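You operate a simulated robot arm through the tools that you are given. There is no shell and no other tool.

You are at the controls of a simulated robot arm. One attempt, no reset.

JOB
Put the green sponge in the wiper box, shut it, then set the air to about 2 bar.

The check looks at the end state, three seconds after you hand in, the way a careful person would. Anything else that was tipped, shoved, dropped, spilled or broken makes it a failure.

ROBOT AND FRAMES
A 7-joint arm with a two-finger parallel gripper, fixed in place. Base frame: the origin is at the foot of the arm, x ahead of it, y to its left, z up. Units: mm, rad, N and s.
Its first joint turns from -2.897 to 2.897 rad. Payload 3.43 kg.
Tool frame: the origin (TCP) lies between the finger pads and is the grasp point; the fingertips stand 34 mm ahead of it; z points along the fingers, y is the line along which they close. Largest opening 128 mm; finger width 24, thickness 12; the body of the gripper, 48 by 130 mm, starts 96 mm behind the TCP.
Orientation is told as [roll, pitch, yaw] about the base's x, y, z axes, in that order, counted from this pose: with the fingers straight down and closing along the base's y, the tool's x points along the base's -x, its y along +y and its z along -z.

CONTROLS
- The arm moves only by the tool nudge_tool. Its argument "deltas" is a list of rows, each a list of 7 numbers: the shift along the tool's x, y, z in mm, then the turn, a rotation vector about the tool's x, y, z in rad, then the closure, from 0 (fully open) to 1 (shut). In form: [[tx, ty, tz, wx, wy, wz, gripper], ...]. A call has 1 to 20 rows; each row is the pose to reach, as a shift and turn from the pose commanded when the call began, along the tool's axes at that moment. Rows are played at 5 a second. More than 50 mm and 0.15 rad between two rows, or a gripper value outside its range, and nothing of the call is played. A pose out of reach is approached as far as the arm can. The call stops where the force on the tool passes 80 N (or 10 N more than at its start, if that is more) or the arm is blocked; 0.2 s more then pass. Each finger travels about 153 mm/s and halts on what it meets, pressing with about 20 N; the grip force reading is that of the motor and also rises with nothing between the fingers. The clock runs only during rows and for 0.2 s after the last one: add rows that repeat a pose to give the fingers time. It gives the time, the measured TCP pose, the force on the tool (base axes), the opening and the grip force at its end, in the units of the frame above (readings bear some noise), with the torque about the TCP (base axes, N m) and any sound that the robot's microphone picked up, and new pictures: "views" is both (left out), scene, wrist or none.
- Cameras (640 x 400 px; columns grow to the right, rows downward): "scene" is fixed at [399.3, 650.9, 1668.3]; the picture's right is [0.58, 0.82, 0.00], its down [0.79, -0.56, -0.27] and it looks along [-0.22, 0.16, -0.96] (base axes); focal length 214 px, centre (320, 200). "wrist" rides on the gripper at [76, -11, -160] in the tool frame; the picture's right is [0.15, 0.99, 0.00], its down [-0.88, 0.13, -0.46] and it looks along [-0.45, 0.07, 0.89] (tool axes); focal length 234 px, centre (320, 200).
- probe_pixels(camera, pixels): for up to 12 pixels [column, row] of the newest picture of that camera ("zoom" is the newest enlarged one), the place [x, y, z] in the base frame of the surface seen there, good to about 3 mm. The clock stands still meanwhile.
- enlarge(camera, box): a new picture of the part [left, top, right, bottom] of that camera's present view, enlarged. The clock stands still meanwhile.
- finish_job(): hands the job in; it is judged then, once.

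Leave the gripper open and the arm clear of the work at the hand-in unless told otherwise.

The tools are called after "Call:" by a JSON object that holds its "fn" and its "kwargs". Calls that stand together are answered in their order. nudge_tool: Moves the arm, as the interface text tells. Its arguments: {"type":"object","properties":{"deltas":{"type":"array","items":{"type":"array","items":{"type":"number"}}},"views":{"type":"string","enum":["both","scene","wrist","none"]}},"required":["deltas"]} The other tools are called the same way: probe_pixels (camera, pixels) gives the place of the surface under pixels of a picture; enlarge (camera, box) takes an enlarged picture of a part of a camera's view; finish_job () hands the job in.

At the start:

```text
time_s: 0.0
tool_pos: [392.9, 341.9, 1315.1]
ee_rot: [0.0, 0.002, 0.001]
wrist_force: [-0.7, 1.2, -0.2]
wrist_torque: [0.02, 0.03, 0.02]
opening: 127.8
gripper_force: 0.0
```

scene: 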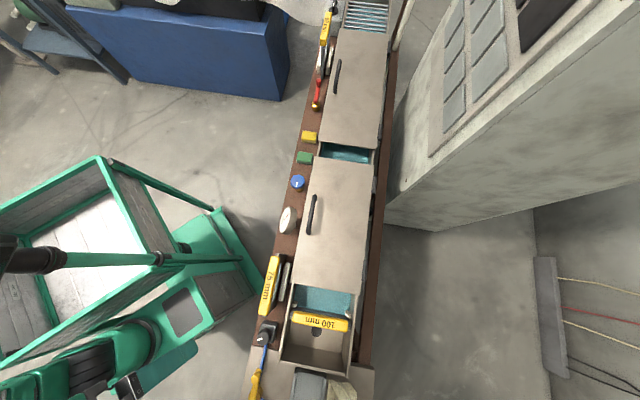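
wrist: 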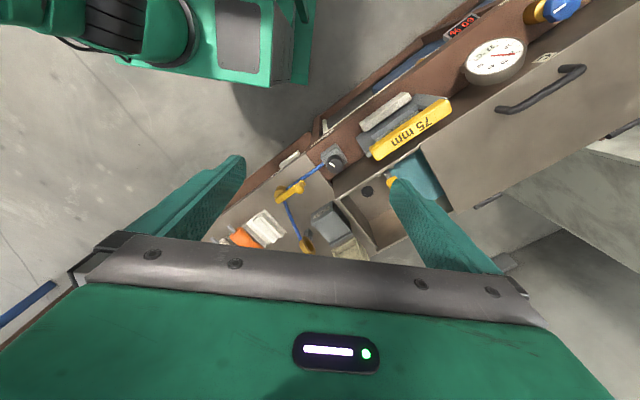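

I see a long bench running across the scene picture: boxes with sliding lids, a green sponge at about (304,157), a yellow one at (309,137), a blue knob at (297,182) and a gauge at (287,220). I'll enlarge parts of the view to read the labels.

Call:
{"fn": "enlarge", "kwargs": {"camera": "scene", "box": [260, 110, 400, 200]}}

Call:
{"fn": "enlarge", "kwargs": {"camera": "scene", "box": [240, 0, 420, 115]}}

Call:
{"fn": "enlarge", "kwargs": {"camera": "scene", "box": [230, 180, 400, 290]}}

Call:
{"fn": "enlarge", "kwargs": {"camera": "scene", "box": [230, 280, 400, 400]}}

Call:
{"fn": "enlarge", "kwargs": {"camera": "wrist", "box": [400, 0, 640, 150]}}

Call:
{"fn": "enlarge", "kwargs": {"camera": "wrist", "box": [200, 80, 480, 270]}}

```text
4.44 times, centred on (330, 155) of scene
```

zoom: 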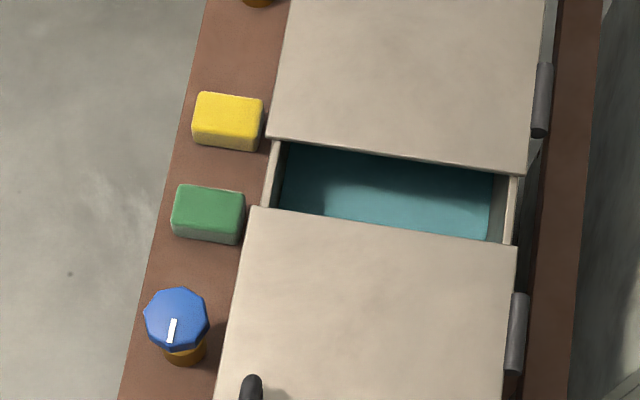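

```text
3.48 times, centred on (330, 58) of scene
```

zoom: 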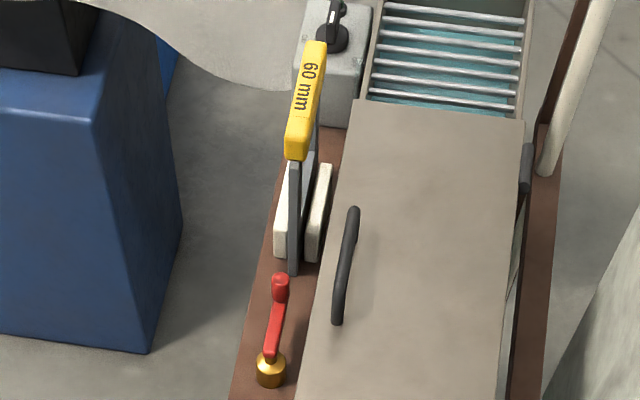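

```text
3.64 times, centred on (315, 235) of scene
```

zoom: 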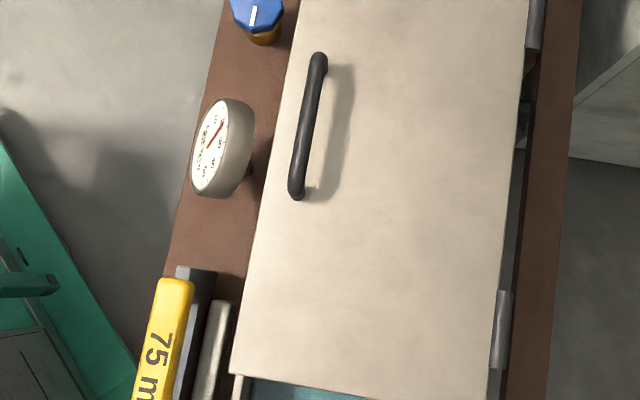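

```text
3.33 times, centred on (315, 340) of scene
```

zoom: 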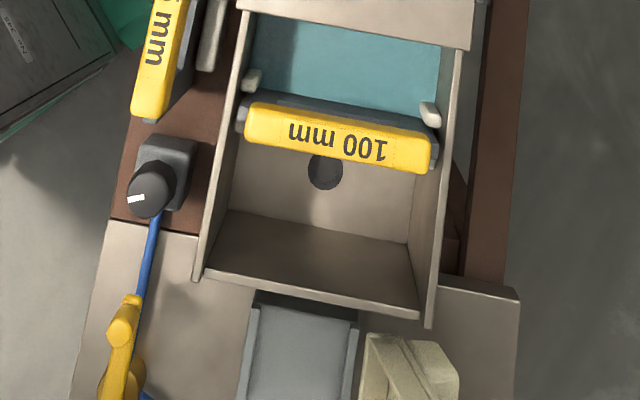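

```text
2.67 times, centred on (520, 75) of wrist
```

zoom: 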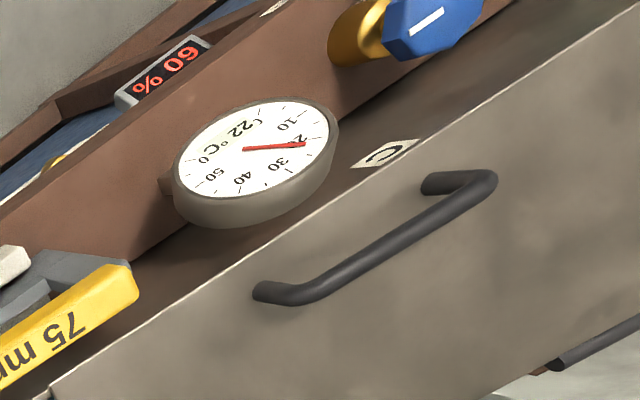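

```text
2.11 times, centred on (340, 175) of wrist
```

zoom: 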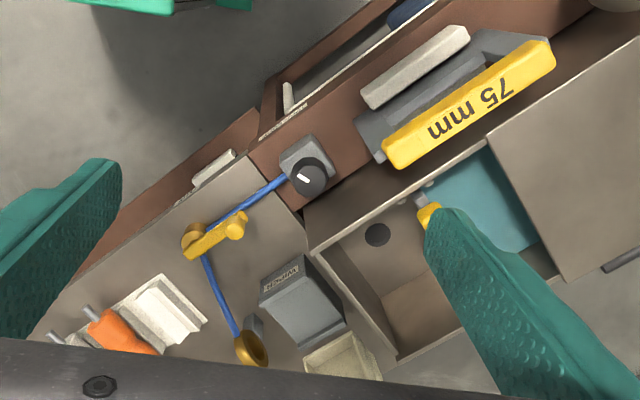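

The gauge I can see reads in °C, so it isn't the air. There is a grey box labelled something like "WINCH/WIPER" near the bench end. I'll probe the main places to get positions.

Call:
{"fn": "probe_pixels", "kwargs": {"camera": "scene", "pixels": [[304, 157], [309, 137], [297, 182], [287, 220], [312, 215], [340, 220], [350, 90], [347, 152], [266, 332], [312, 385], [340, 390], [329, 30]]}}

Call:
{"fn": "probe_pixels", "kwargs": {"camera": "wrist", "pixels": [[330, 220], [350, 245], [265, 225], [245, 235], [290, 190], [310, 245], [335, 160], [390, 110], [470, 20], [370, 190], [290, 160], [350, 130]]}}

Call:
{"fn": "enlarge", "kwargs": {"camera": "wrist", "box": [280, 180, 400, 260]}}

Call:
{"fn": "enlarge", "kwargs": {"camera": "wrist", "box": [200, 180, 320, 260]}}

```text
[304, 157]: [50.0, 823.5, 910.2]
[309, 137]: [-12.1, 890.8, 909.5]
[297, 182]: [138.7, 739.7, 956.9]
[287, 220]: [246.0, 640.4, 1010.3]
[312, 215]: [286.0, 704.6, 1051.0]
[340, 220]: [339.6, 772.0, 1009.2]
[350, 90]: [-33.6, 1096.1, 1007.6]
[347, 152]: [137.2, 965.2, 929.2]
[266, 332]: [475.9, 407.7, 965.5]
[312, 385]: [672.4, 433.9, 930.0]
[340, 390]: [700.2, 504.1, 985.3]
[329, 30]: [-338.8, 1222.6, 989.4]
```

```text
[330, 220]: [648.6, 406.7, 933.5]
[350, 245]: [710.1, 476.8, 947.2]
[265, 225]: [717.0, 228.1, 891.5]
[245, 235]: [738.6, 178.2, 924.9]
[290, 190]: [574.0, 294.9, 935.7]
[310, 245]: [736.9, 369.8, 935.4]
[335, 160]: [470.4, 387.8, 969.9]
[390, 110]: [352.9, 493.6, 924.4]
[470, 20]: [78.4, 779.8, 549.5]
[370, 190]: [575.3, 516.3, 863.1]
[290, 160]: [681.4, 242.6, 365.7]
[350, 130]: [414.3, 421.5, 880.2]
```

```text
5.00 times, centred on (340, 220) of wrist
```

zoom: 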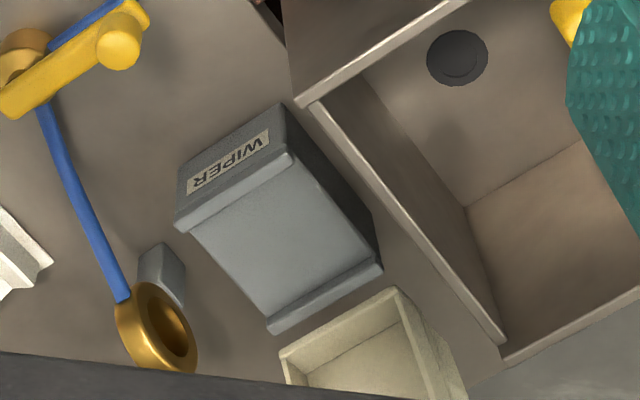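

```text
5.00 times, centred on (260, 220) of wrist
```

zoom: 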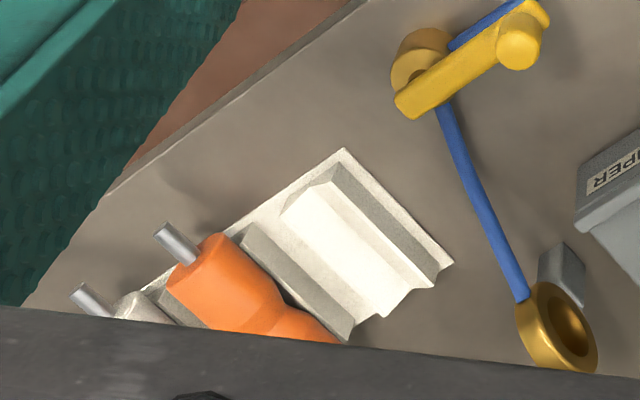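

The grey box at about (690,440) carries the label WIPER. I need a better look at its lid, the hose knob and any pressure gauge. I'll move the hand 200 mm along base +x (tool -x), staying high.

Call:
{"fn": "nudge_tool", "kwargs": {"deltas": [[-50, 0, 0, 0, 0, 0, 0], [-100, 0, 0, 0, 0, 0, 0], [-150, 0, 0, 0, 0, 0, 0], [-200, 0, 0, 0, 0, 0, 0], [-200, 0, 0, 0, 0, 0, 0]]}}

```text
time_s: 1.2
tool_pos: [577.0, 338.3, 1321.9]
ee_rot: [0.0, -0.01, 0.0]
wrist_force: [-0.2, -0.4, 0.7]
wrist_torque: [0.0, 0.0, -0.01]
opening: 127.8
gripper_force: 0.0
```

scene: 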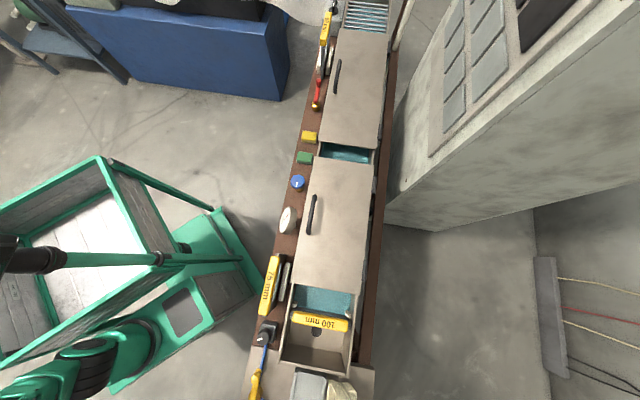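
wrist: 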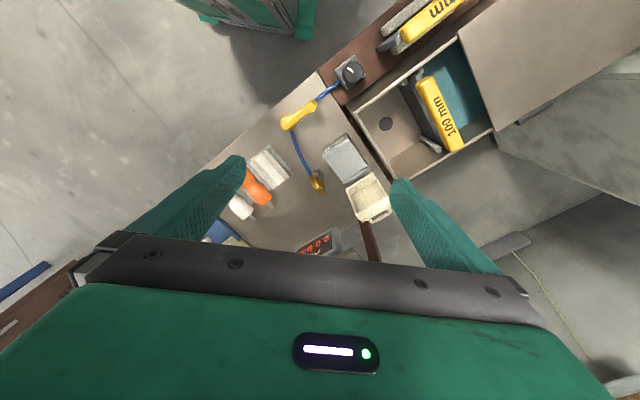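

Now I see the grey lid at (345,157) and the cream tray at (369,197), with a red display at (320,243). I'll enlarge these.

Call:
{"fn": "enlarge", "kwargs": {"camera": "wrist", "box": [300, 120, 420, 230]}}

Call:
{"fn": "enlarge", "kwargs": {"camera": "wrist", "box": [200, 130, 340, 255]}}

Call:
{"fn": "enlarge", "kwargs": {"camera": "wrist", "box": [300, 40, 400, 110]}}

Call:
{"fn": "probe_pixels", "kwargs": {"camera": "wrist", "pixels": [[345, 157], [369, 197], [370, 185], [340, 140], [362, 160], [335, 170], [388, 210], [355, 217], [350, 190], [375, 172], [300, 150], [330, 200]]}}

```text
3.64 times, centred on (360, 175) of wrist
```

zoom: 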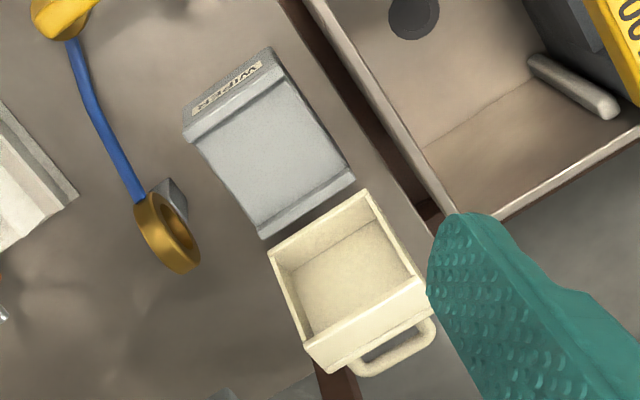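

```text
3.20 times, centred on (270, 192) of wrist
```

zoom: 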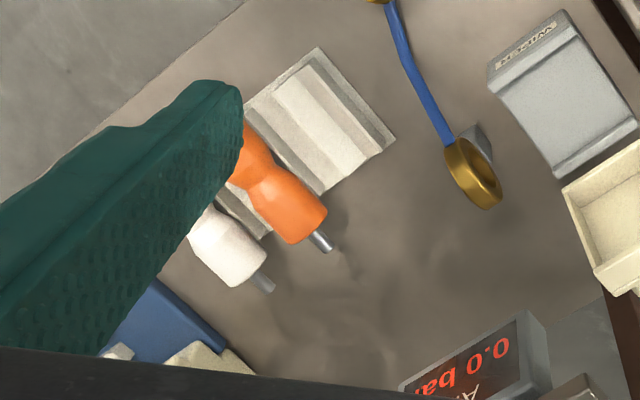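

```text
5.71 times, centred on (350, 75) of wrist
```

zoom: 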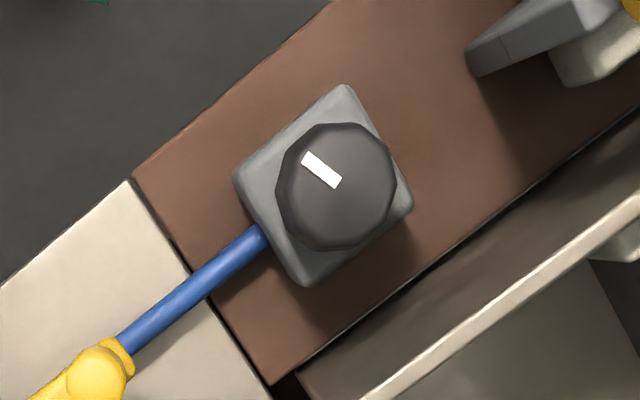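

```text
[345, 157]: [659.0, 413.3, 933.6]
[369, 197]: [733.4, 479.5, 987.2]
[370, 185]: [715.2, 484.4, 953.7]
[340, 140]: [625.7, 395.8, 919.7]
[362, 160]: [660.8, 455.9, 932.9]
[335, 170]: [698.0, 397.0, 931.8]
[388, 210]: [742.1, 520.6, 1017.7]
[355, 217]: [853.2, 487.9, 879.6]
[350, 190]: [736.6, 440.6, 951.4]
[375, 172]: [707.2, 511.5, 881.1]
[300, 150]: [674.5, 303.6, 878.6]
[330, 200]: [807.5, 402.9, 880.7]
```

The cream part with its handle seems to slope up beyond the grey body, and the red display at the bench end reads "0.0 bar". I need another angle on the wiper box. I'll move lower and turn the tool about 0.65 rad, so the camera looks along the bench toward its end.

Call:
{"fn": "nudge_tool", "kwargs": {"deltas": [[-4, 29, 27, 0, 0, 0.108, 0], [-8, 58, 54, 0, 0, 0.216, 0], [-11, 87, 82, 0, 0, 0.325, 0], [-15, 115, 109, 0, 0, 0.433, 0], [-19, 144, 137, 0, 0, 0.541, 0], [-22, 172, 165, 0, 0, 0.65, 0], [-22, 172, 165, 0, 0, 0.65, 0]]}}

```text
time_s: 2.8
tool_pos: [598.6, 514.3, 1157.9]
ee_rot: [0.006, -0.007, -0.652]
wrist_force: [0.5, -0.1, 0.4]
wrist_torque: [0.01, 0.0, 0.02]
opening: 128.2
gripper_force: 0.0
```

scene: 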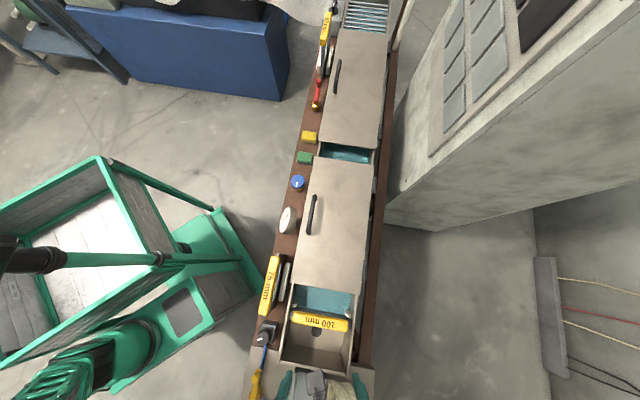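
wrist: 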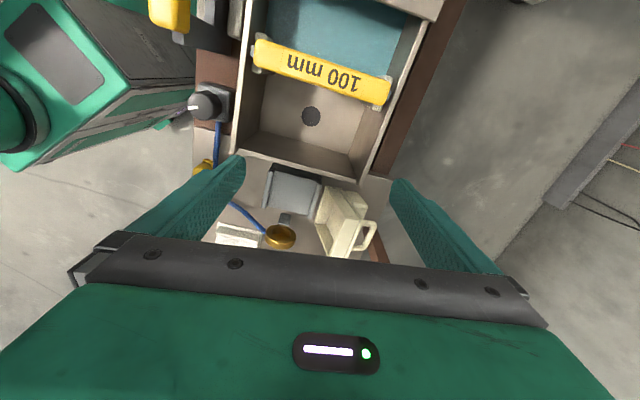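

The box is at about (290,190)-(345,220) in the wrist view now. I'll enlarge it.

Call:
{"fn": "enlarge", "kwargs": {"camera": "wrist", "box": [230, 150, 400, 260]}}

Call:
{"fn": "enlarge", "kwargs": {"camera": "wrist", "box": [170, 70, 270, 180]}}

Call:
{"fn": "probe_pixels", "kwargs": {"camera": "wrist", "pixels": [[272, 173], [318, 182], [295, 195], [330, 192], [345, 200], [360, 215], [335, 230], [330, 250], [347, 251], [373, 228], [355, 250], [315, 235]]}}

```text
3.64 times, centred on (315, 205) of wrist
```

zoom: 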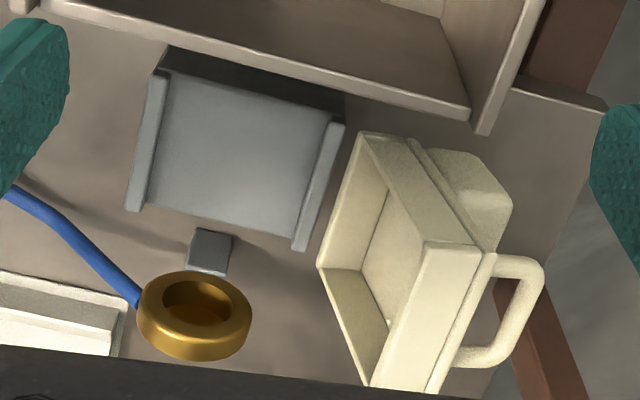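

```text
3.64 times, centred on (220, 125) of wrist
```

zoom: 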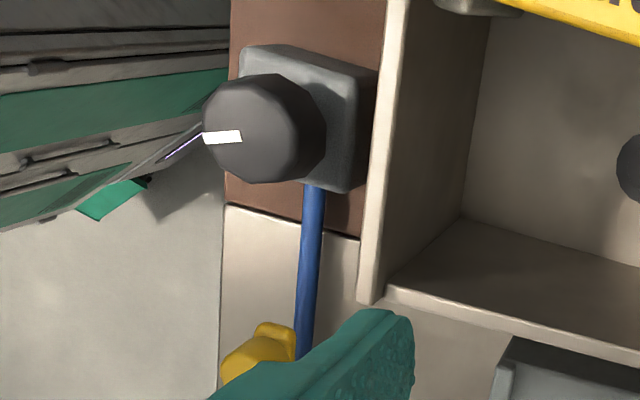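

```text
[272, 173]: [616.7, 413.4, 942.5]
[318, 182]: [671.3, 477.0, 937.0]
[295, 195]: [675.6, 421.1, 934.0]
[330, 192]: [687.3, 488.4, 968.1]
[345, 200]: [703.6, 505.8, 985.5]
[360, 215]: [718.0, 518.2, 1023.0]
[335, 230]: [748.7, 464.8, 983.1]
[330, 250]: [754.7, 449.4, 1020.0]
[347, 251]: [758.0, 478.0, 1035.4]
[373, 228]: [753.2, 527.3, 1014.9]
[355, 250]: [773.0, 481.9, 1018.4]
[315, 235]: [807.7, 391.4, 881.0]
```

I need finer geometry of the cream part, so I'll enlarge it again and probe its corners in the zoom.

Call:
{"fn": "enlarge", "kwargs": {"camera": "wrist", "box": [260, 160, 390, 255]}}

```text
4.21 times, centred on (325, 208) of wrist
```

zoom: 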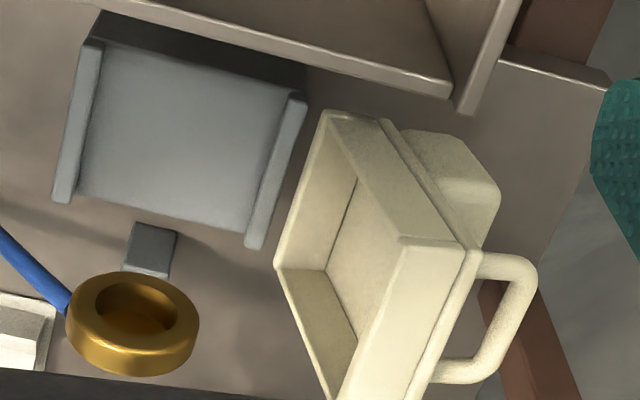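

Call:
{"fn": "probe_pixels", "kwargs": {"camera": "zoom", "pixels": [[333, 115], [277, 266], [380, 125], [350, 200], [360, 280], [310, 290], [400, 170], [440, 245], [470, 170], [485, 215], [400, 360], [465, 258]]}}

Call:
{"fn": "probe_pixels", "kwargs": {"camera": "zoom", "pixels": [[400, 135], [420, 150], [500, 260], [530, 285], [450, 378], [310, 130], [285, 215], [290, 100], [250, 235], [85, 60], [62, 195], [150, 245]]}}

```text
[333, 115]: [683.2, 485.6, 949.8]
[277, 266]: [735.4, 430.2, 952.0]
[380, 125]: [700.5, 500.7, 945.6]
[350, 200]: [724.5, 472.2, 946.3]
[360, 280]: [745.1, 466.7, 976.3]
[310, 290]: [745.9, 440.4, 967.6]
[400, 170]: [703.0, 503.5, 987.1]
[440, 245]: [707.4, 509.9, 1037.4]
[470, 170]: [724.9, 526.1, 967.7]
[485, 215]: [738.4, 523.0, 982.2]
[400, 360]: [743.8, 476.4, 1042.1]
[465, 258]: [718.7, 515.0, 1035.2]
```

```text
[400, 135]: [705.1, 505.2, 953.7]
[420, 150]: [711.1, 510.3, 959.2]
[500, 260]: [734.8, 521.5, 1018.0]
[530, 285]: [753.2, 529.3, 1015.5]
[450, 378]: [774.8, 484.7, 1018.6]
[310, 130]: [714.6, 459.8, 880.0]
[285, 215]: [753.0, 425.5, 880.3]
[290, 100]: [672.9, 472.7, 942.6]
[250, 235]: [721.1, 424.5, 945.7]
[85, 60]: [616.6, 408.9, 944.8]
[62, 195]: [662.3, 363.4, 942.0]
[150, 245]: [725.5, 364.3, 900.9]
```

The cream part looks like a lid standing vertically, about z 948–1040, at the far edge of the grey box. I'm still not sure of that, so I'll turn the camera round to the -y side, looking +y, to see the box from the robot side. I'm staying at z≈1110, above everything.

Call:
{"fn": "nudge_tool", "kwargs": {"deltas": [[-11, -4, 3, 0, 0, -0.139, 0], [-21, -7, 6, 0, 0, -0.278, 0], [-32, -11, 9, 0, 0, -0.416, 0], [-43, -15, 12, 0, 0, -0.555, 0], [-53, -18, 15, 0, 0, -0.694, 0], [-64, -22, 18, 0, 0, -0.833, 0], [-75, -25, 21, 0, 0, -0.971, 0], [-86, -29, 24, 0, 0, -1.11, 0], [-96, -33, 27, 0, 0, -1.249, 0], [-107, -36, 30, 0, 0, -1.388, 0], [-118, -40, 33, 0, 0, -1.526, 0], [-128, -44, 36, 0, 0, -1.665, 0], [-139, -47, 39, 0, 0, -1.804, 0], [-150, -51, 42, 0, 0, -1.943, 0], [-160, -54, 45, 0, 0, -2.081, 0], [-171, -58, 48, 0, 0, -2.22, 0], [-171, -58, 48, 0, 0, -2.22, 0]], "views": "wrist"}}

```text
time_s: 6.4
tool_pos: [695.8, 359.8, 1116.7]
ee_rot: [-0.013, 0.001, 1.567]
wrist_force: [-41.8, -51.7, 35.2]
wrist_torque: [1.44, -3.1, -3.06]
opening: 105.9
gripper_force: 0.0
```

wrist: 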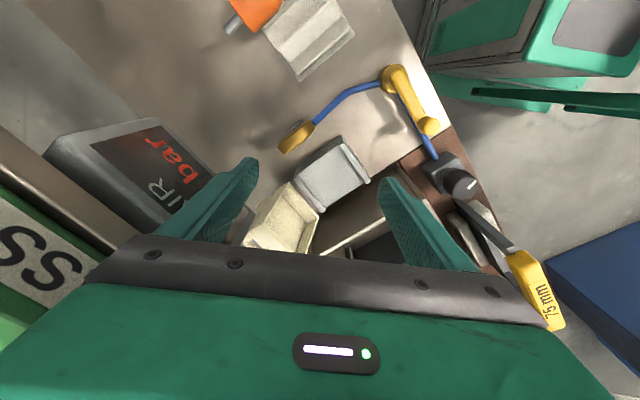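

The hand has run into something: force about 75 N and the opening squeezed to 106 mm. I'll look before moving, checking what the left finger touches (probably the AIR display) and the scene view.

Call:
{"fn": "enlarge", "kwargs": {"camera": "scene", "box": [230, 290, 400, 400]}}

Call:
{"fn": "enlarge", "kwargs": {"camera": "wrist", "box": [40, 100, 280, 260]}}

Call:
{"fn": "probe_pixels", "kwargs": {"camera": "wrist", "pixels": [[60, 150], [150, 125], [170, 160], [215, 175], [240, 180], [250, 160], [180, 235], [280, 200], [300, 200], [330, 180], [310, 240], [30, 240]]}}

Call:
{"fn": "probe_pixels", "kwargs": {"camera": "wrist", "pixels": [[440, 120], [425, 140], [460, 185], [480, 225], [440, 210], [350, 235], [380, 175], [390, 190], [530, 260], [550, 310], [285, 225], [260, 240]]}}

```text
3.64 times, centred on (315, 345) of scene
```

zoom: 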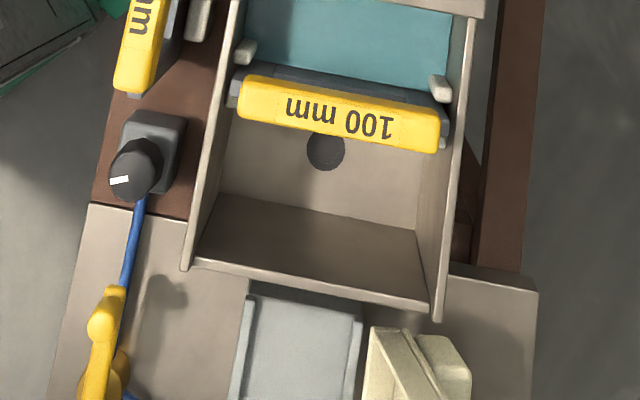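

```text
2.50 times, centred on (160, 180) of wrist
```

zoom: 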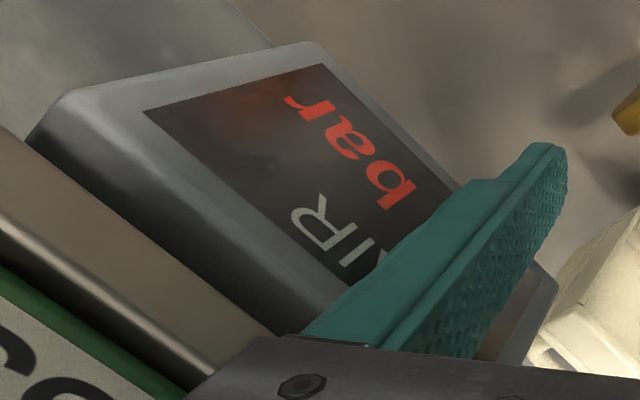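

```text
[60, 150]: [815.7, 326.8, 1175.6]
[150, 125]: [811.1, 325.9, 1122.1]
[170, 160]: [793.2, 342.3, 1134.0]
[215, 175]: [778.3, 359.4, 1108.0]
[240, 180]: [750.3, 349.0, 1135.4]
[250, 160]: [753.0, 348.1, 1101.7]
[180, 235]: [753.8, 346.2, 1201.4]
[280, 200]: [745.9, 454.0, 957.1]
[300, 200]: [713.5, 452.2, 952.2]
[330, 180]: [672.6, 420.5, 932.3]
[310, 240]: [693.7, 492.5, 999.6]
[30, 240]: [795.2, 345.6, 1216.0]
```

```text
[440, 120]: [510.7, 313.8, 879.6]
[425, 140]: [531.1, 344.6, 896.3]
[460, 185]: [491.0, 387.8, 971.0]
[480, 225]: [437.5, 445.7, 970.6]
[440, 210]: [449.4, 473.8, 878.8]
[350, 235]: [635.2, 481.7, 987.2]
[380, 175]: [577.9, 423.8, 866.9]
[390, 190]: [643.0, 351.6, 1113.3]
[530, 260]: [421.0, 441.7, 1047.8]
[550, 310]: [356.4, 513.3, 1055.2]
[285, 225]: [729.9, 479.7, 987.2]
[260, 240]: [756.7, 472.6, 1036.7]
```

The AIR display stands on a tall post with its face around (790,345,1130), and the +x finger pressed against it. I'll back straight away from its face (base -x, -y) and check whether it moved.

Call:
{"fn": "nudge_tool", "kwargs": {"deltas": [[8, 16, 0, 0, 0, 0, 0], [20, 40, 0, 0, 0, 0, 0], [30, 80, 0, 0, 0, 0, 0], [30, 110, 0, 0, 0, 0, 0], [30, 110, 0, 0, 0, 0, 0]]}}

```text
time_s: 7.6
tool_pos: [590.8, 334.2, 1109.8]
ee_rot: [-0.01, -0.003, 1.571]
wrist_force: [0.4, -0.5, 0.0]
wrist_torque: [0.01, 0.0, -0.01]
opening: 127.9
gripper_force: 0.0
```

scene: 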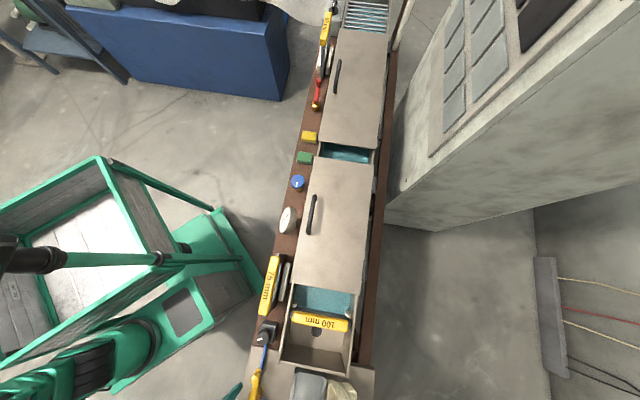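
wrist: 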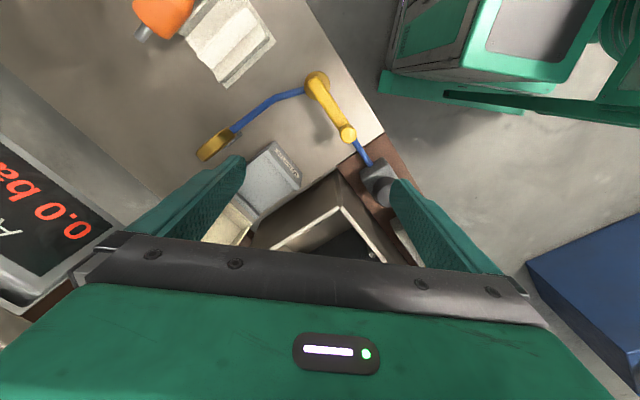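

The contact is released with forces near zero, and the display reads 0.0 bar. I'll enlarge the box and display from here.

Call:
{"fn": "enlarge", "kwargs": {"camera": "wrist", "box": [190, 120, 320, 250]}}

Call:
{"fn": "enlarge", "kwargs": {"camera": "wrist", "box": [0, 120, 140, 310]}}

Call:
{"fn": "enlarge", "kwargs": {"camera": "wrist", "box": [180, 50, 420, 200]}}

```text
3.08 times, centred on (255, 185) of wrist
```

zoom: 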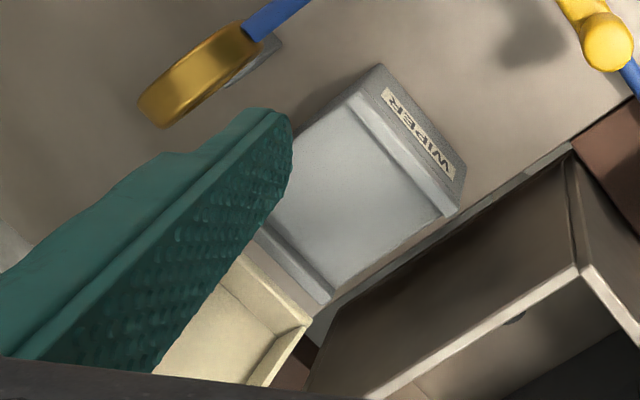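

```text
2.11 times, centred on (70, 215) of wrist
```

zoom: 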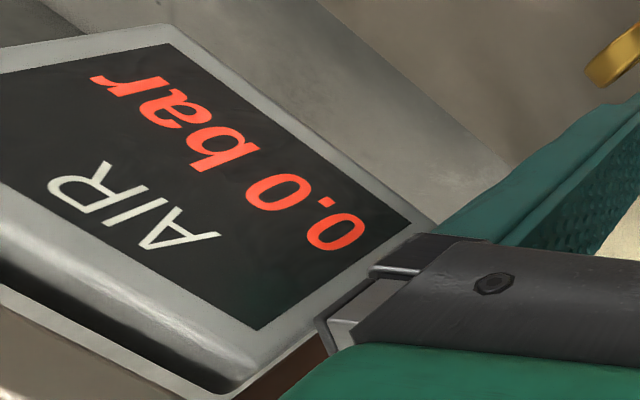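

```text
2.67 times, centred on (300, 125) of wrist
```

zoom: 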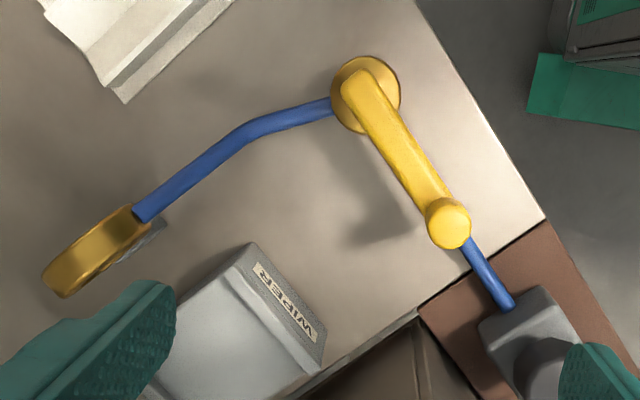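

The grey body with the WIPER label faces the robot. I'll move back and up so the camera faces straight out, away from the robot, over the box and clear of the display.

Call:
{"fn": "nudge_tool", "kwargs": {"deltas": [[0, 0, -20, 0, 0, 0.0, 0], [-6, -2, -40, 0, 0, 0.14, 0], [-12, -3, -40, 0, 0, 0.28, 0], [-18, -5, -40, 0, 0, 0.42, 0], [-24, -6, -40, 0, 0, 0.56, 0], [-30, -8, -40, 0, 0, 0.69, 0], [-36, -9, -40, 0, 0, 0.82, 0], [-36, -9, -40, 0, 0, 0.82, 0]], "views": "wrist"}}

```text
time_s: 9.4
tool_pos: [599.4, 370.5, 1149.5]
ee_rot: [-0.005, -0.008, 0.75]
wrist_force: [-0.5, 0.7, -0.7]
wrist_torque: [-0.03, 0.03, -0.02]
opening: 128.2
gripper_force: 0.1
```

wrist: 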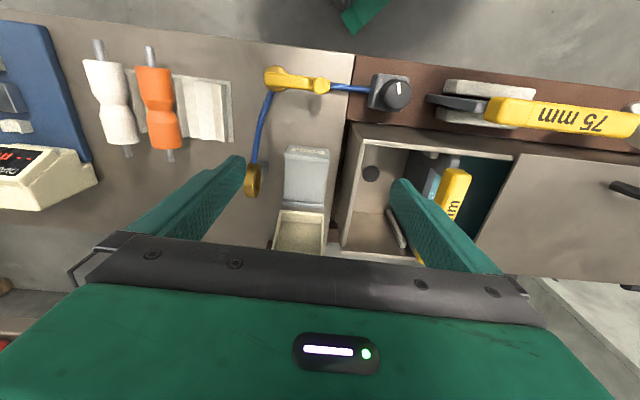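

Here is a clean aligned view: wiper box at (305,180), cream part at (300,230), black knob at (395,92), yellow lever at (295,78). I'll enlarge the main pieces.

Call:
{"fn": "enlarge", "kwargs": {"camera": "wrist", "box": [240, 130, 350, 255]}}

Call:
{"fn": "enlarge", "kwargs": {"camera": "wrist", "box": [240, 50, 440, 160]}}

Call:
{"fn": "enlarge", "kwargs": {"camera": "wrist", "box": [0, 20, 180, 220]}}

Call:
{"fn": "probe_pixels", "kwargs": {"camera": "wrist", "pixels": [[288, 147], [330, 150], [285, 207], [325, 207], [307, 170], [307, 190], [295, 220], [308, 222], [300, 240], [318, 235], [300, 250], [20, 165]]}}

```text
3.20 times, centred on (295, 192) of wrist
```

zoom: 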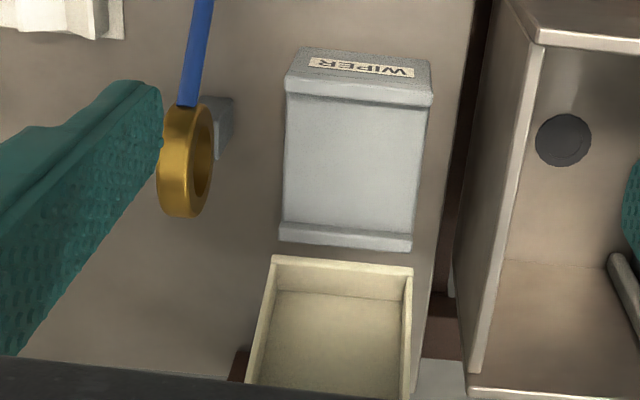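

```text
3.20 times, centred on (340, 105) of wrist
```

zoom: 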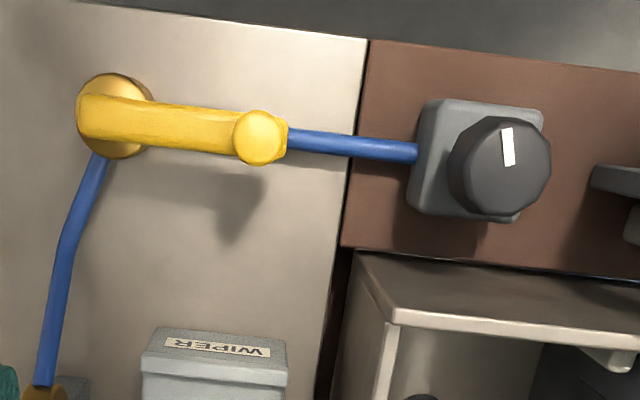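

```text
2.00 times, centred on (90, 120) of wrist
```

zoom: 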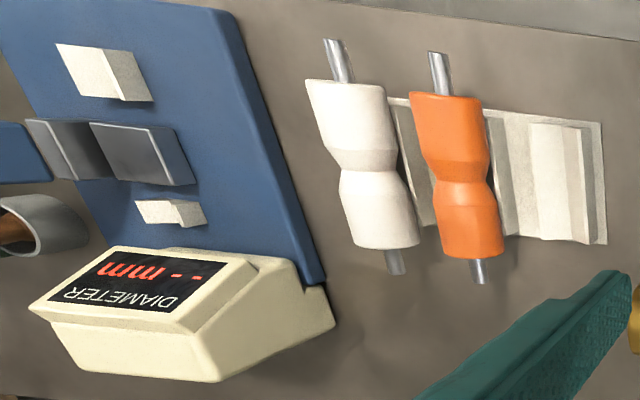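

```text
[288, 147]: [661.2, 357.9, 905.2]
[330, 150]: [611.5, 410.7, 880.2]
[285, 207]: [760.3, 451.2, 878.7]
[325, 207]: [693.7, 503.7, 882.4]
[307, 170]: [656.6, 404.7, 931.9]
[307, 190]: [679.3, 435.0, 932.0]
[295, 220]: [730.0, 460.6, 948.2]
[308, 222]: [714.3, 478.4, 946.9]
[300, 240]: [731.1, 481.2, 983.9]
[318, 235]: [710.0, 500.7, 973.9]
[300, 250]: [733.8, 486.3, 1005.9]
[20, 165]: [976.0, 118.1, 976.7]
```

The grey part is a base with flanges front and back (its top panel at z≈932), and the cream part is its hinged lid, standing open past vertical with the handle on its back. The black knob's axis looks vertical, with a white mark. Next I'll probe the knob and lever here, and the sponge and bath edge in the scene.

Call:
{"fn": "probe_pixels", "kwargs": {"camera": "wrist", "pixels": [[382, 92], [411, 92], [397, 80], [397, 107], [398, 93], [376, 80], [270, 80], [297, 80], [322, 86], [345, 87], [252, 180], [395, 101]]}}

Call:
{"fn": "enlarge", "kwargs": {"camera": "scene", "box": [275, 125, 335, 165]}}

```text
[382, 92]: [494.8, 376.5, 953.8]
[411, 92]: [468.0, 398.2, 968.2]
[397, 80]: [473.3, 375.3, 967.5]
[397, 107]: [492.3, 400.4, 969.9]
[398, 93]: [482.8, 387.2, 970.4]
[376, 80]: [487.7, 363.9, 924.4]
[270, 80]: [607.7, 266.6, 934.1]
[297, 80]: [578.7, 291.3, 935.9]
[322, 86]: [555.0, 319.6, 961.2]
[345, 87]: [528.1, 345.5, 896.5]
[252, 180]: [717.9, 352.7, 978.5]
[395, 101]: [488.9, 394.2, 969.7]
```

```text
10.00 times, centred on (305, 145) of scene
```

zoom: 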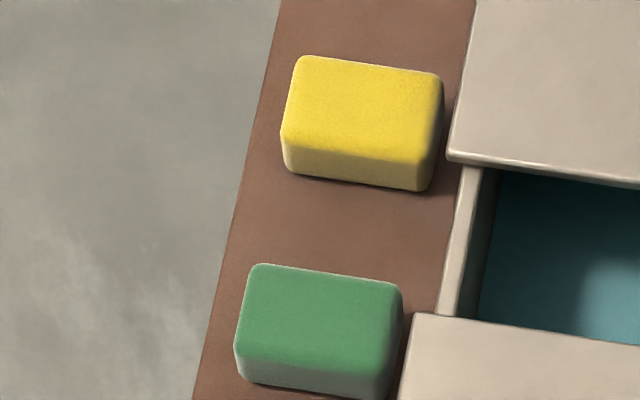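

Knob centre is about (482,388), top z 970, diameter about 35. Now I'll probe the sponge corners and bath edge in the zoom.

Call:
{"fn": "probe_pixels", "kwargs": {"camera": "zoom", "pixels": [[262, 270], [395, 288], [380, 370], [243, 345], [320, 318], [415, 320], [460, 160], [450, 240], [225, 300], [365, 120], [300, 230], [420, 250]]}}

Call:
{"fn": "enlarge", "kwargs": {"camera": "scene", "box": [270, 140, 330, 200]}}

```text
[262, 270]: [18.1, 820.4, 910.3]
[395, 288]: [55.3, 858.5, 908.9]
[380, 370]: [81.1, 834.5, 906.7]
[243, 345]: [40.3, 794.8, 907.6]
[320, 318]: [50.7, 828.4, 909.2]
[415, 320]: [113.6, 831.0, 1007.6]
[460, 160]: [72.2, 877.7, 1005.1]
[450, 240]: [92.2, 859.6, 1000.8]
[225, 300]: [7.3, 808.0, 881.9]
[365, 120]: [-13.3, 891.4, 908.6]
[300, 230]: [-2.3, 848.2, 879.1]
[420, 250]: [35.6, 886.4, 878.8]
```

```text
6.67 times, centred on (300, 170) of scene
```

zoom: 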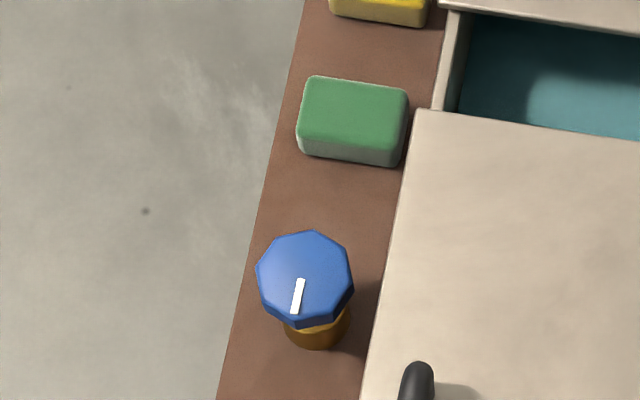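

The sponge centre is (49,827), top z 909, about 56 mm across the bench and 37 mm along it. The yellow sponge is 89 mm away, so I'll only half open the fingers. I'll travel high (z≈1150) to above the sponge, closing along the bench direction.

Call:
{"fn": "nudge_tool", "kwargs": {"deltas": [[5.7, 44.3, 0, 0, 0, 0, 0], [11.4, 88.6, 0, 0, 0, 0, 0.1], [17.1, 132.9, 0, 0, 0, 0, 0.2], [22.8, 177.2, 0, 0, 0, 0, 0.3], [28.5, 221.5, 0, 0, 0, 0, 0.4], [34.2, 265.8, 0, 0, 0, 0, 0.45], [39.9, 310.1, 0, 0, 0, 0, 0.45], [45.6, 354.4, 0, 0, 0, 0, 0.45], [51.3, 398.7, 0, 0, 0, 0, 0.45], [57, 443, 0, 0, 0, 0, 0.45], [62.7, 487.3, 0, 0, 0, 0, 0.45], [68.4, 531.7, 0, 0, 0, -0.01, 0.45], [74.1, 576, 0, 0, 0, -0.02, 0.45], [79.8, 620.3, 0, 0, 0, -0.03, 0.45], [85.6, 664.6, 10, 0, 0, -0.035, 0.45], [91.3, 708.9, 30, 0, 0, -0.035, 0.45], [91.3, 708.9, 50, 0, 0, -0.035, 0.45], [91.3, 708.9, 50, 0, 0, -0.035, 0.45]]}}

```text
time_s: 13.2
tool_pos: [101.7, 706.1, 1082.3]
ee_rot: [-0.007, -0.009, 0.785]
wrist_force: [0.6, -0.6, 0.8]
wrist_torque: [0.0, -0.03, 0.04]
opening: 70.4
gripper_force: 0.1
out of reach, approached as far as the arm can: row 12, 13, 14, 15, 16, 17, 18
```

scene: 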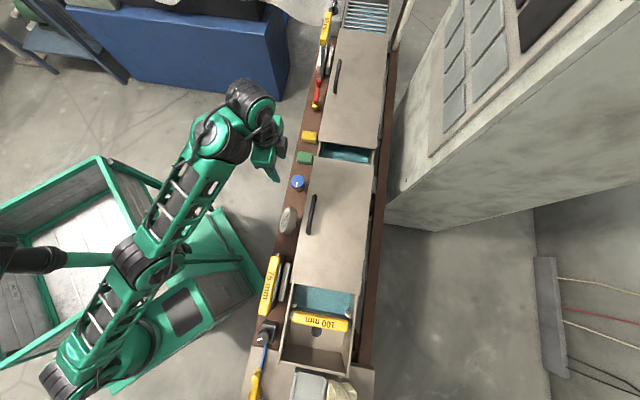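
wrist: 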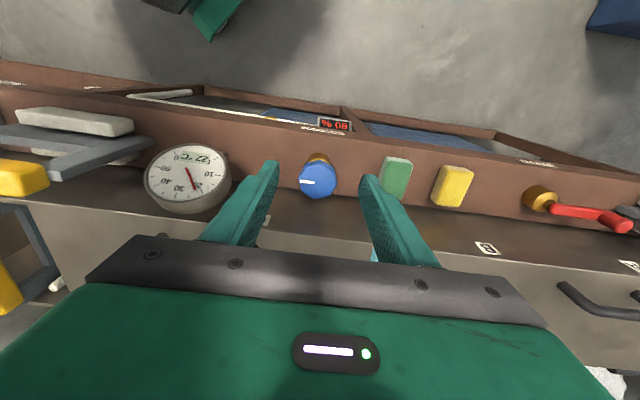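

The arm stopped short at (102,706,1082): that path was too high for the reach. I'll go lower (TCP z≈1020) while moving over the sponge. The fingertips stay above 985, higher than the blue knob (957).

Call:
{"fn": "nudge_tool", "kwargs": {"deltas": [[-4, 10, 40, 0, 0, 0, 0.45], [-14, 35, 62, 0, 0, 0, 0.45], [-28, 70, 62, 0, 0, 0, 0.45], [-40, 100, 62, 0, 0, 0, 0.45], [-48.3, 122.8, 62, 0, 0, 0, 0.45], [-48.3, 122.8, 62, 0, 0, 0, 0.45]]}}

```text
time_s: 14.6
tool_pos: [68.0, 736.6, 994.0]
ee_rot: [-0.007, -0.009, 0.785]
wrist_force: [0.2, 0.1, -0.2]
wrist_torque: [0.05, -0.01, -0.01]
opening: 70.6
gripper_force: 0.1
out of reach, approached as far as the arm can: row 2, 3, 4, 5, 6
```

scene: 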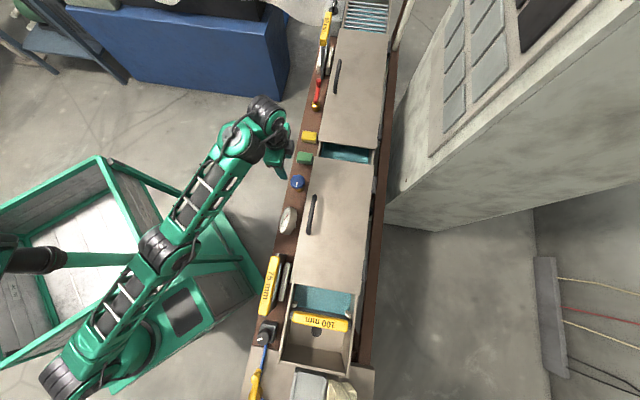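
wrist: 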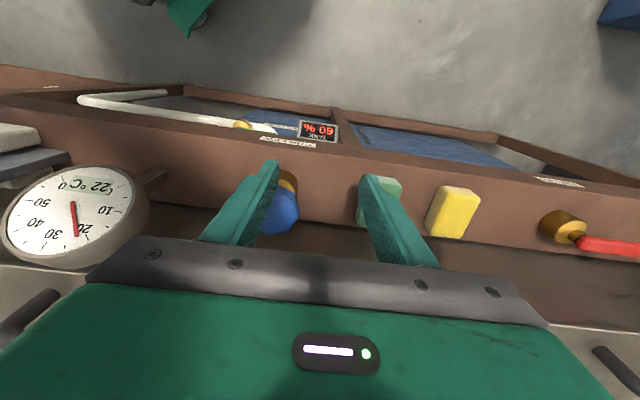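

The arm stopped again with its elbow swung out. It looks like a wrist or elbow posture limit rather than distance. I'll raise 50 mm and turn the tool about +0.9 rad (base), so it keeps the same relation to the arm as before, then extend.

Call:
{"fn": "nudge_tool", "kwargs": {"deltas": [[5, 0, -40, 0, 0, 0, 0.45], [10, 0, -50, 0, 0, -0.14, 0.45], [10, 0, -50, 0, 0, -0.28, 0.45], [10, 0, -50, 0, 0, -0.42, 0.45], [10, 0, -50, 0, 0, -0.56, 0.45], [10, 0, -50, 0, 0, -0.7, 0.45], [10, 0, -50, 0, 0, -0.84, 0.45], [10, 0, -50, 0, 0, -0.9, 0.45], [10, 0, -50, 0, 0, -0.9, 0.45]]}}

```text
time_s: 16.1
tool_pos: [48.6, 714.6, 1039.7]
ee_rot: [-0.018, -0.015, 1.52]
wrist_force: [1.2, 0.6, -1.8]
wrist_torque: [0.04, 0.03, -0.02]
opening: 70.4
gripper_force: 0.1
out of reach, approached as far as the arm can: row 1, 2, 3, 4, 5, 6, 7
stopped in row 7: the force on the tool passed its limit at 159 N (the readings are from after the stop); the commanded pose is now the measured one
```

scene: 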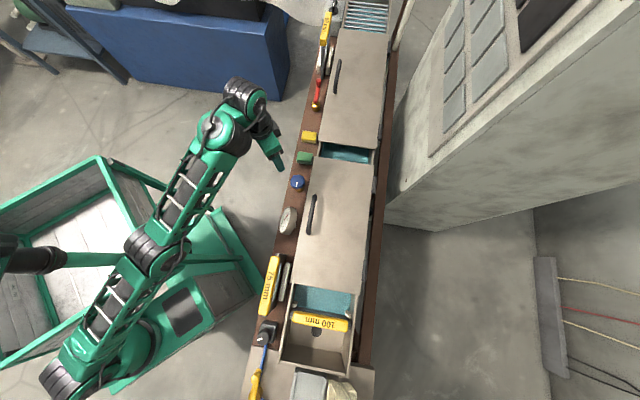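
wrist: 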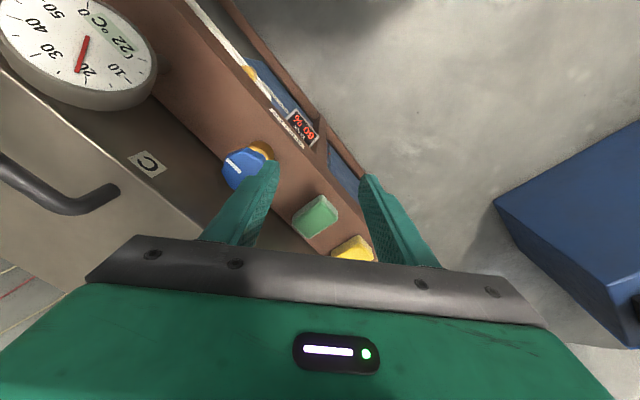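

The call stopped on a force spike, now back to near zero. Nothing is touching in the pictures, so it was probably a jump in arm posture. I'll test extending outward (+y) in small steps with this tool heading.

Call:
{"fn": "nudge_tool", "kwargs": {"deltas": [[-20, 0, 0, 0, 0, 0, 0.45], [-40, 0, 0, 0, 0, 0, 0.45], [-60, 0, 0, 0, 0, 0, 0.45], [-80, 0, 0, 0, 0, 0, 0.45], [-80, 0, 0, 0, 0, 0, 0.45]]}}

Call:
{"fn": "enlarge", "kwargs": {"camera": "scene", "box": [30, 60, 400, 400]}}

```text
time_s: 17.3
tool_pos: [57.7, 719.7, 1032.3]
ee_rot: [-0.018, -0.015, 1.519]
wrist_force: [-3.2, 6.4, -12.5]
wrist_torque: [-0.03, -0.44, -0.17]
opening: 70.3
gripper_force: 0.1
out of reach, approached as far as the arm can: row 1, 2, 3, 4, 5
```

scene: 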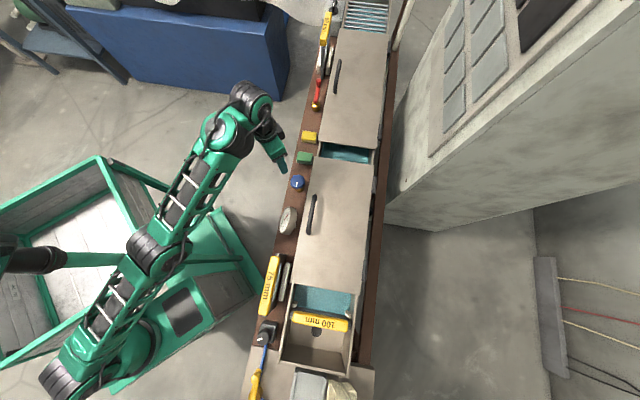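
wrist: 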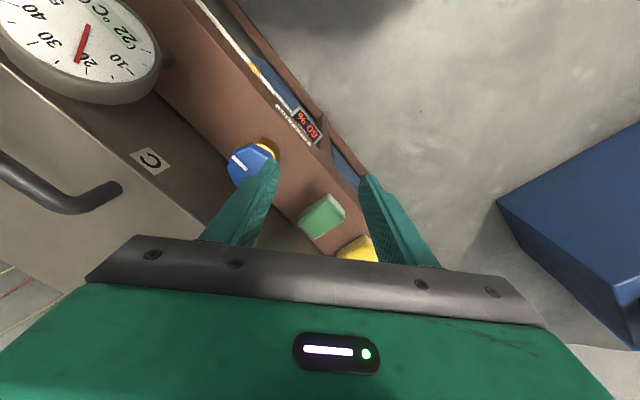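

```text
1.18 times, centred on (215, 230) of scene
```

zoom: 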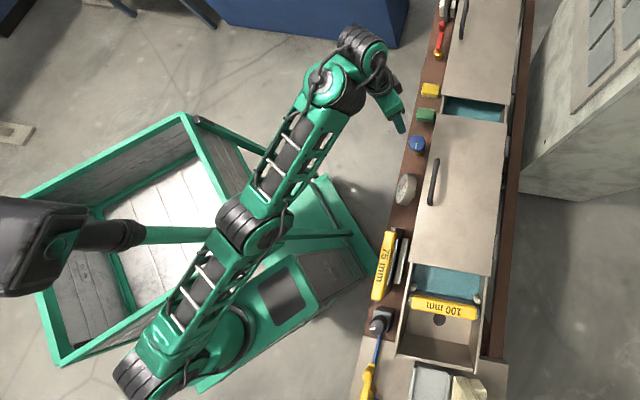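

It's still out of reach by the solver. I'll probe the arm itself in the scene picture to understand its posture.

Call:
{"fn": "probe_pixels", "kwargs": {"camera": "scene", "pixels": [[55, 378], [75, 355], [100, 310], [125, 275], [148, 245], [170, 215], [195, 175], [215, 140], [240, 115], [250, 95], [268, 130], [135, 350]]}}

```text
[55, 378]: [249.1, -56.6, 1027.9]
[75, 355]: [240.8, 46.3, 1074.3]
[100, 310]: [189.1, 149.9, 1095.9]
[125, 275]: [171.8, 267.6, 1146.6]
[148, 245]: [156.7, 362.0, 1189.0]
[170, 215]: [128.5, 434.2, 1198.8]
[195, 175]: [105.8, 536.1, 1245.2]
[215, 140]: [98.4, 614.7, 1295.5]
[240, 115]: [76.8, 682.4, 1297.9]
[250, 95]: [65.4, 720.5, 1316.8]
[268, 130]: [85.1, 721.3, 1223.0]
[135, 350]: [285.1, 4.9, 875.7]
```

The arm is stretched straight from a shoulder near (249,-57,1028) to the wrist. I'll probe the chassis pieces to find where its base really is.

Call:
{"fn": "probe_pixels", "kwargs": {"camera": "scene", "pixels": [[183, 312], [205, 240], [240, 245], [100, 375], [150, 345], [120, 325], [165, 275], [60, 255], [100, 165], [30, 360], [45, 260], [220, 300]]}}

Call:
{"fn": "enlarge", "kwargs": {"camera": "scene", "box": [30, 200, 270, 400]}}

```text
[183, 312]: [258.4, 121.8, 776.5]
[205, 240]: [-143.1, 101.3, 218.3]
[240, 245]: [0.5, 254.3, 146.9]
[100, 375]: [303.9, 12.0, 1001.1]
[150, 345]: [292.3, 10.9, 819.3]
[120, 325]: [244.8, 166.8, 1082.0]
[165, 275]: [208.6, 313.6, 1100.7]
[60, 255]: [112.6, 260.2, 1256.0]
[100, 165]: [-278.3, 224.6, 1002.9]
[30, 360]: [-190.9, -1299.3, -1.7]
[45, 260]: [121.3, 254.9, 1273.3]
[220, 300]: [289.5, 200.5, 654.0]
```

```text
2.00 times, centred on (150, 300) of scene
```

zoom: 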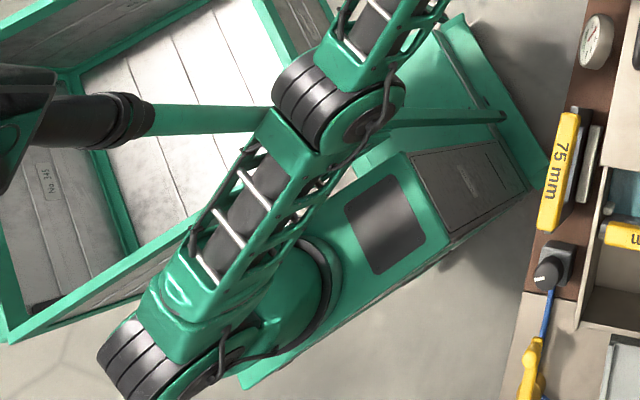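

The arm's shoulder is actually near (280,0,1000), and the arm is stretched straight: with the tool vertical it runs out before the sponge. Tilting the tool outward brings the wrist back and gains reach, so I'll tilt 0.5 rad in place first.

Call:
{"fn": "nudge_tool", "kwargs": {"deltas": [[0, 0, 0, 0, -0.125, 0, 0.45], [0, 0, 0, 0, -0.25, 0, 0.45], [0, 0, 0, 0, -0.375, 0, 0.45], [0, 0, 0, 0, -0.5, 0, 0.45], [0, 0, 0, 0, -0.5, 0, 0.45]]}}

```text
time_s: 18.5
tool_pos: [42.6, 759.8, 1049.2]
ee_rot: [-0.021, -0.512, 1.529]
wrist_force: [-0.1, -0.2, 0.4]
wrist_torque: [-0.01, -0.03, -0.03]
opening: 70.4
gripper_force: 0.0
out of reach, approached as far as the arm can: row 1, 3, 4, 5
```

scene: 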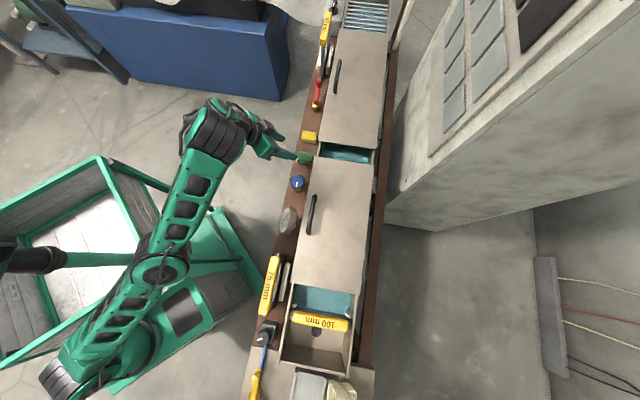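
wrist: 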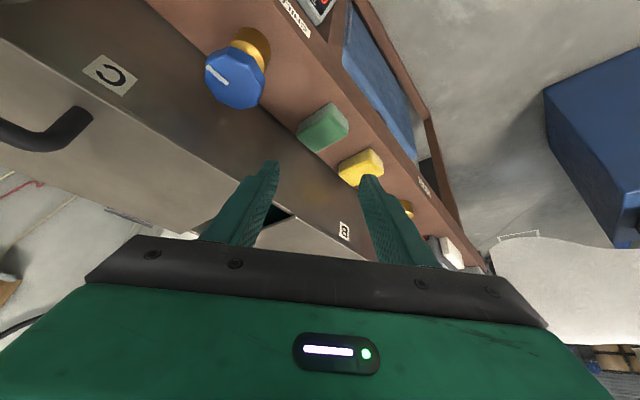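

The arm has unfolded into a better posture, tilted 0.51 rad at (43,760,1049). A tilted grasp from the robot side is reachable. I'll go to a pre-grasp pose (tilt 0.65, heading 1.1 rad) about 80 mm back from the sponge along the tool axis.

Call:
{"fn": "nudge_tool", "kwargs": {"deltas": [[4, 4, 10, 0.047, -0.028, 0.072, 0.45], [9, 9, 24, 0.095, -0.055, 0.144, 0.45], [14, 13, 38, 0.142, -0.083, 0.216, 0.45], [19, 18, 51, 0.19, -0.11, 0.288, 0.45], [24, 22.5, 64.4, 0.237, -0.138, 0.36, 0.45], [24, 22.5, 64.4, 0.237, -0.138, 0.36, 0.45]]}}

```text
time_s: 20.1
tool_pos: [77.8, 784.8, 994.3]
ee_rot: [-0.001, -0.667, 1.021]
wrist_force: [-0.2, 0.1, 0.7]
wrist_torque: [0.0, 0.01, -0.02]
opening: 70.2
gripper_force: 0.2
out of reach, approached as far as the arm can: row 1, 2, 3, 4, 5
stopped in row 6: the arm was blocked; the commanded pose is now the measured one
```

scene: 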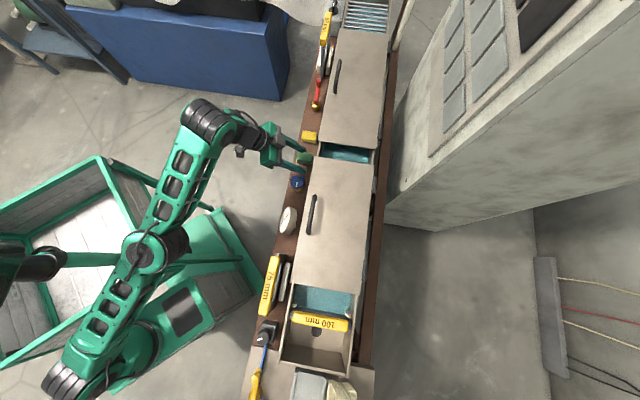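
wrist: 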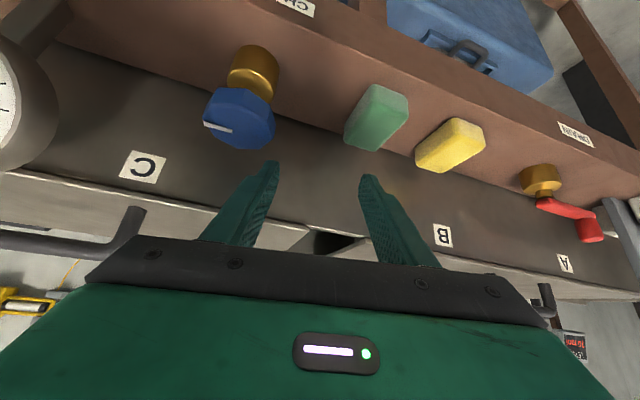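

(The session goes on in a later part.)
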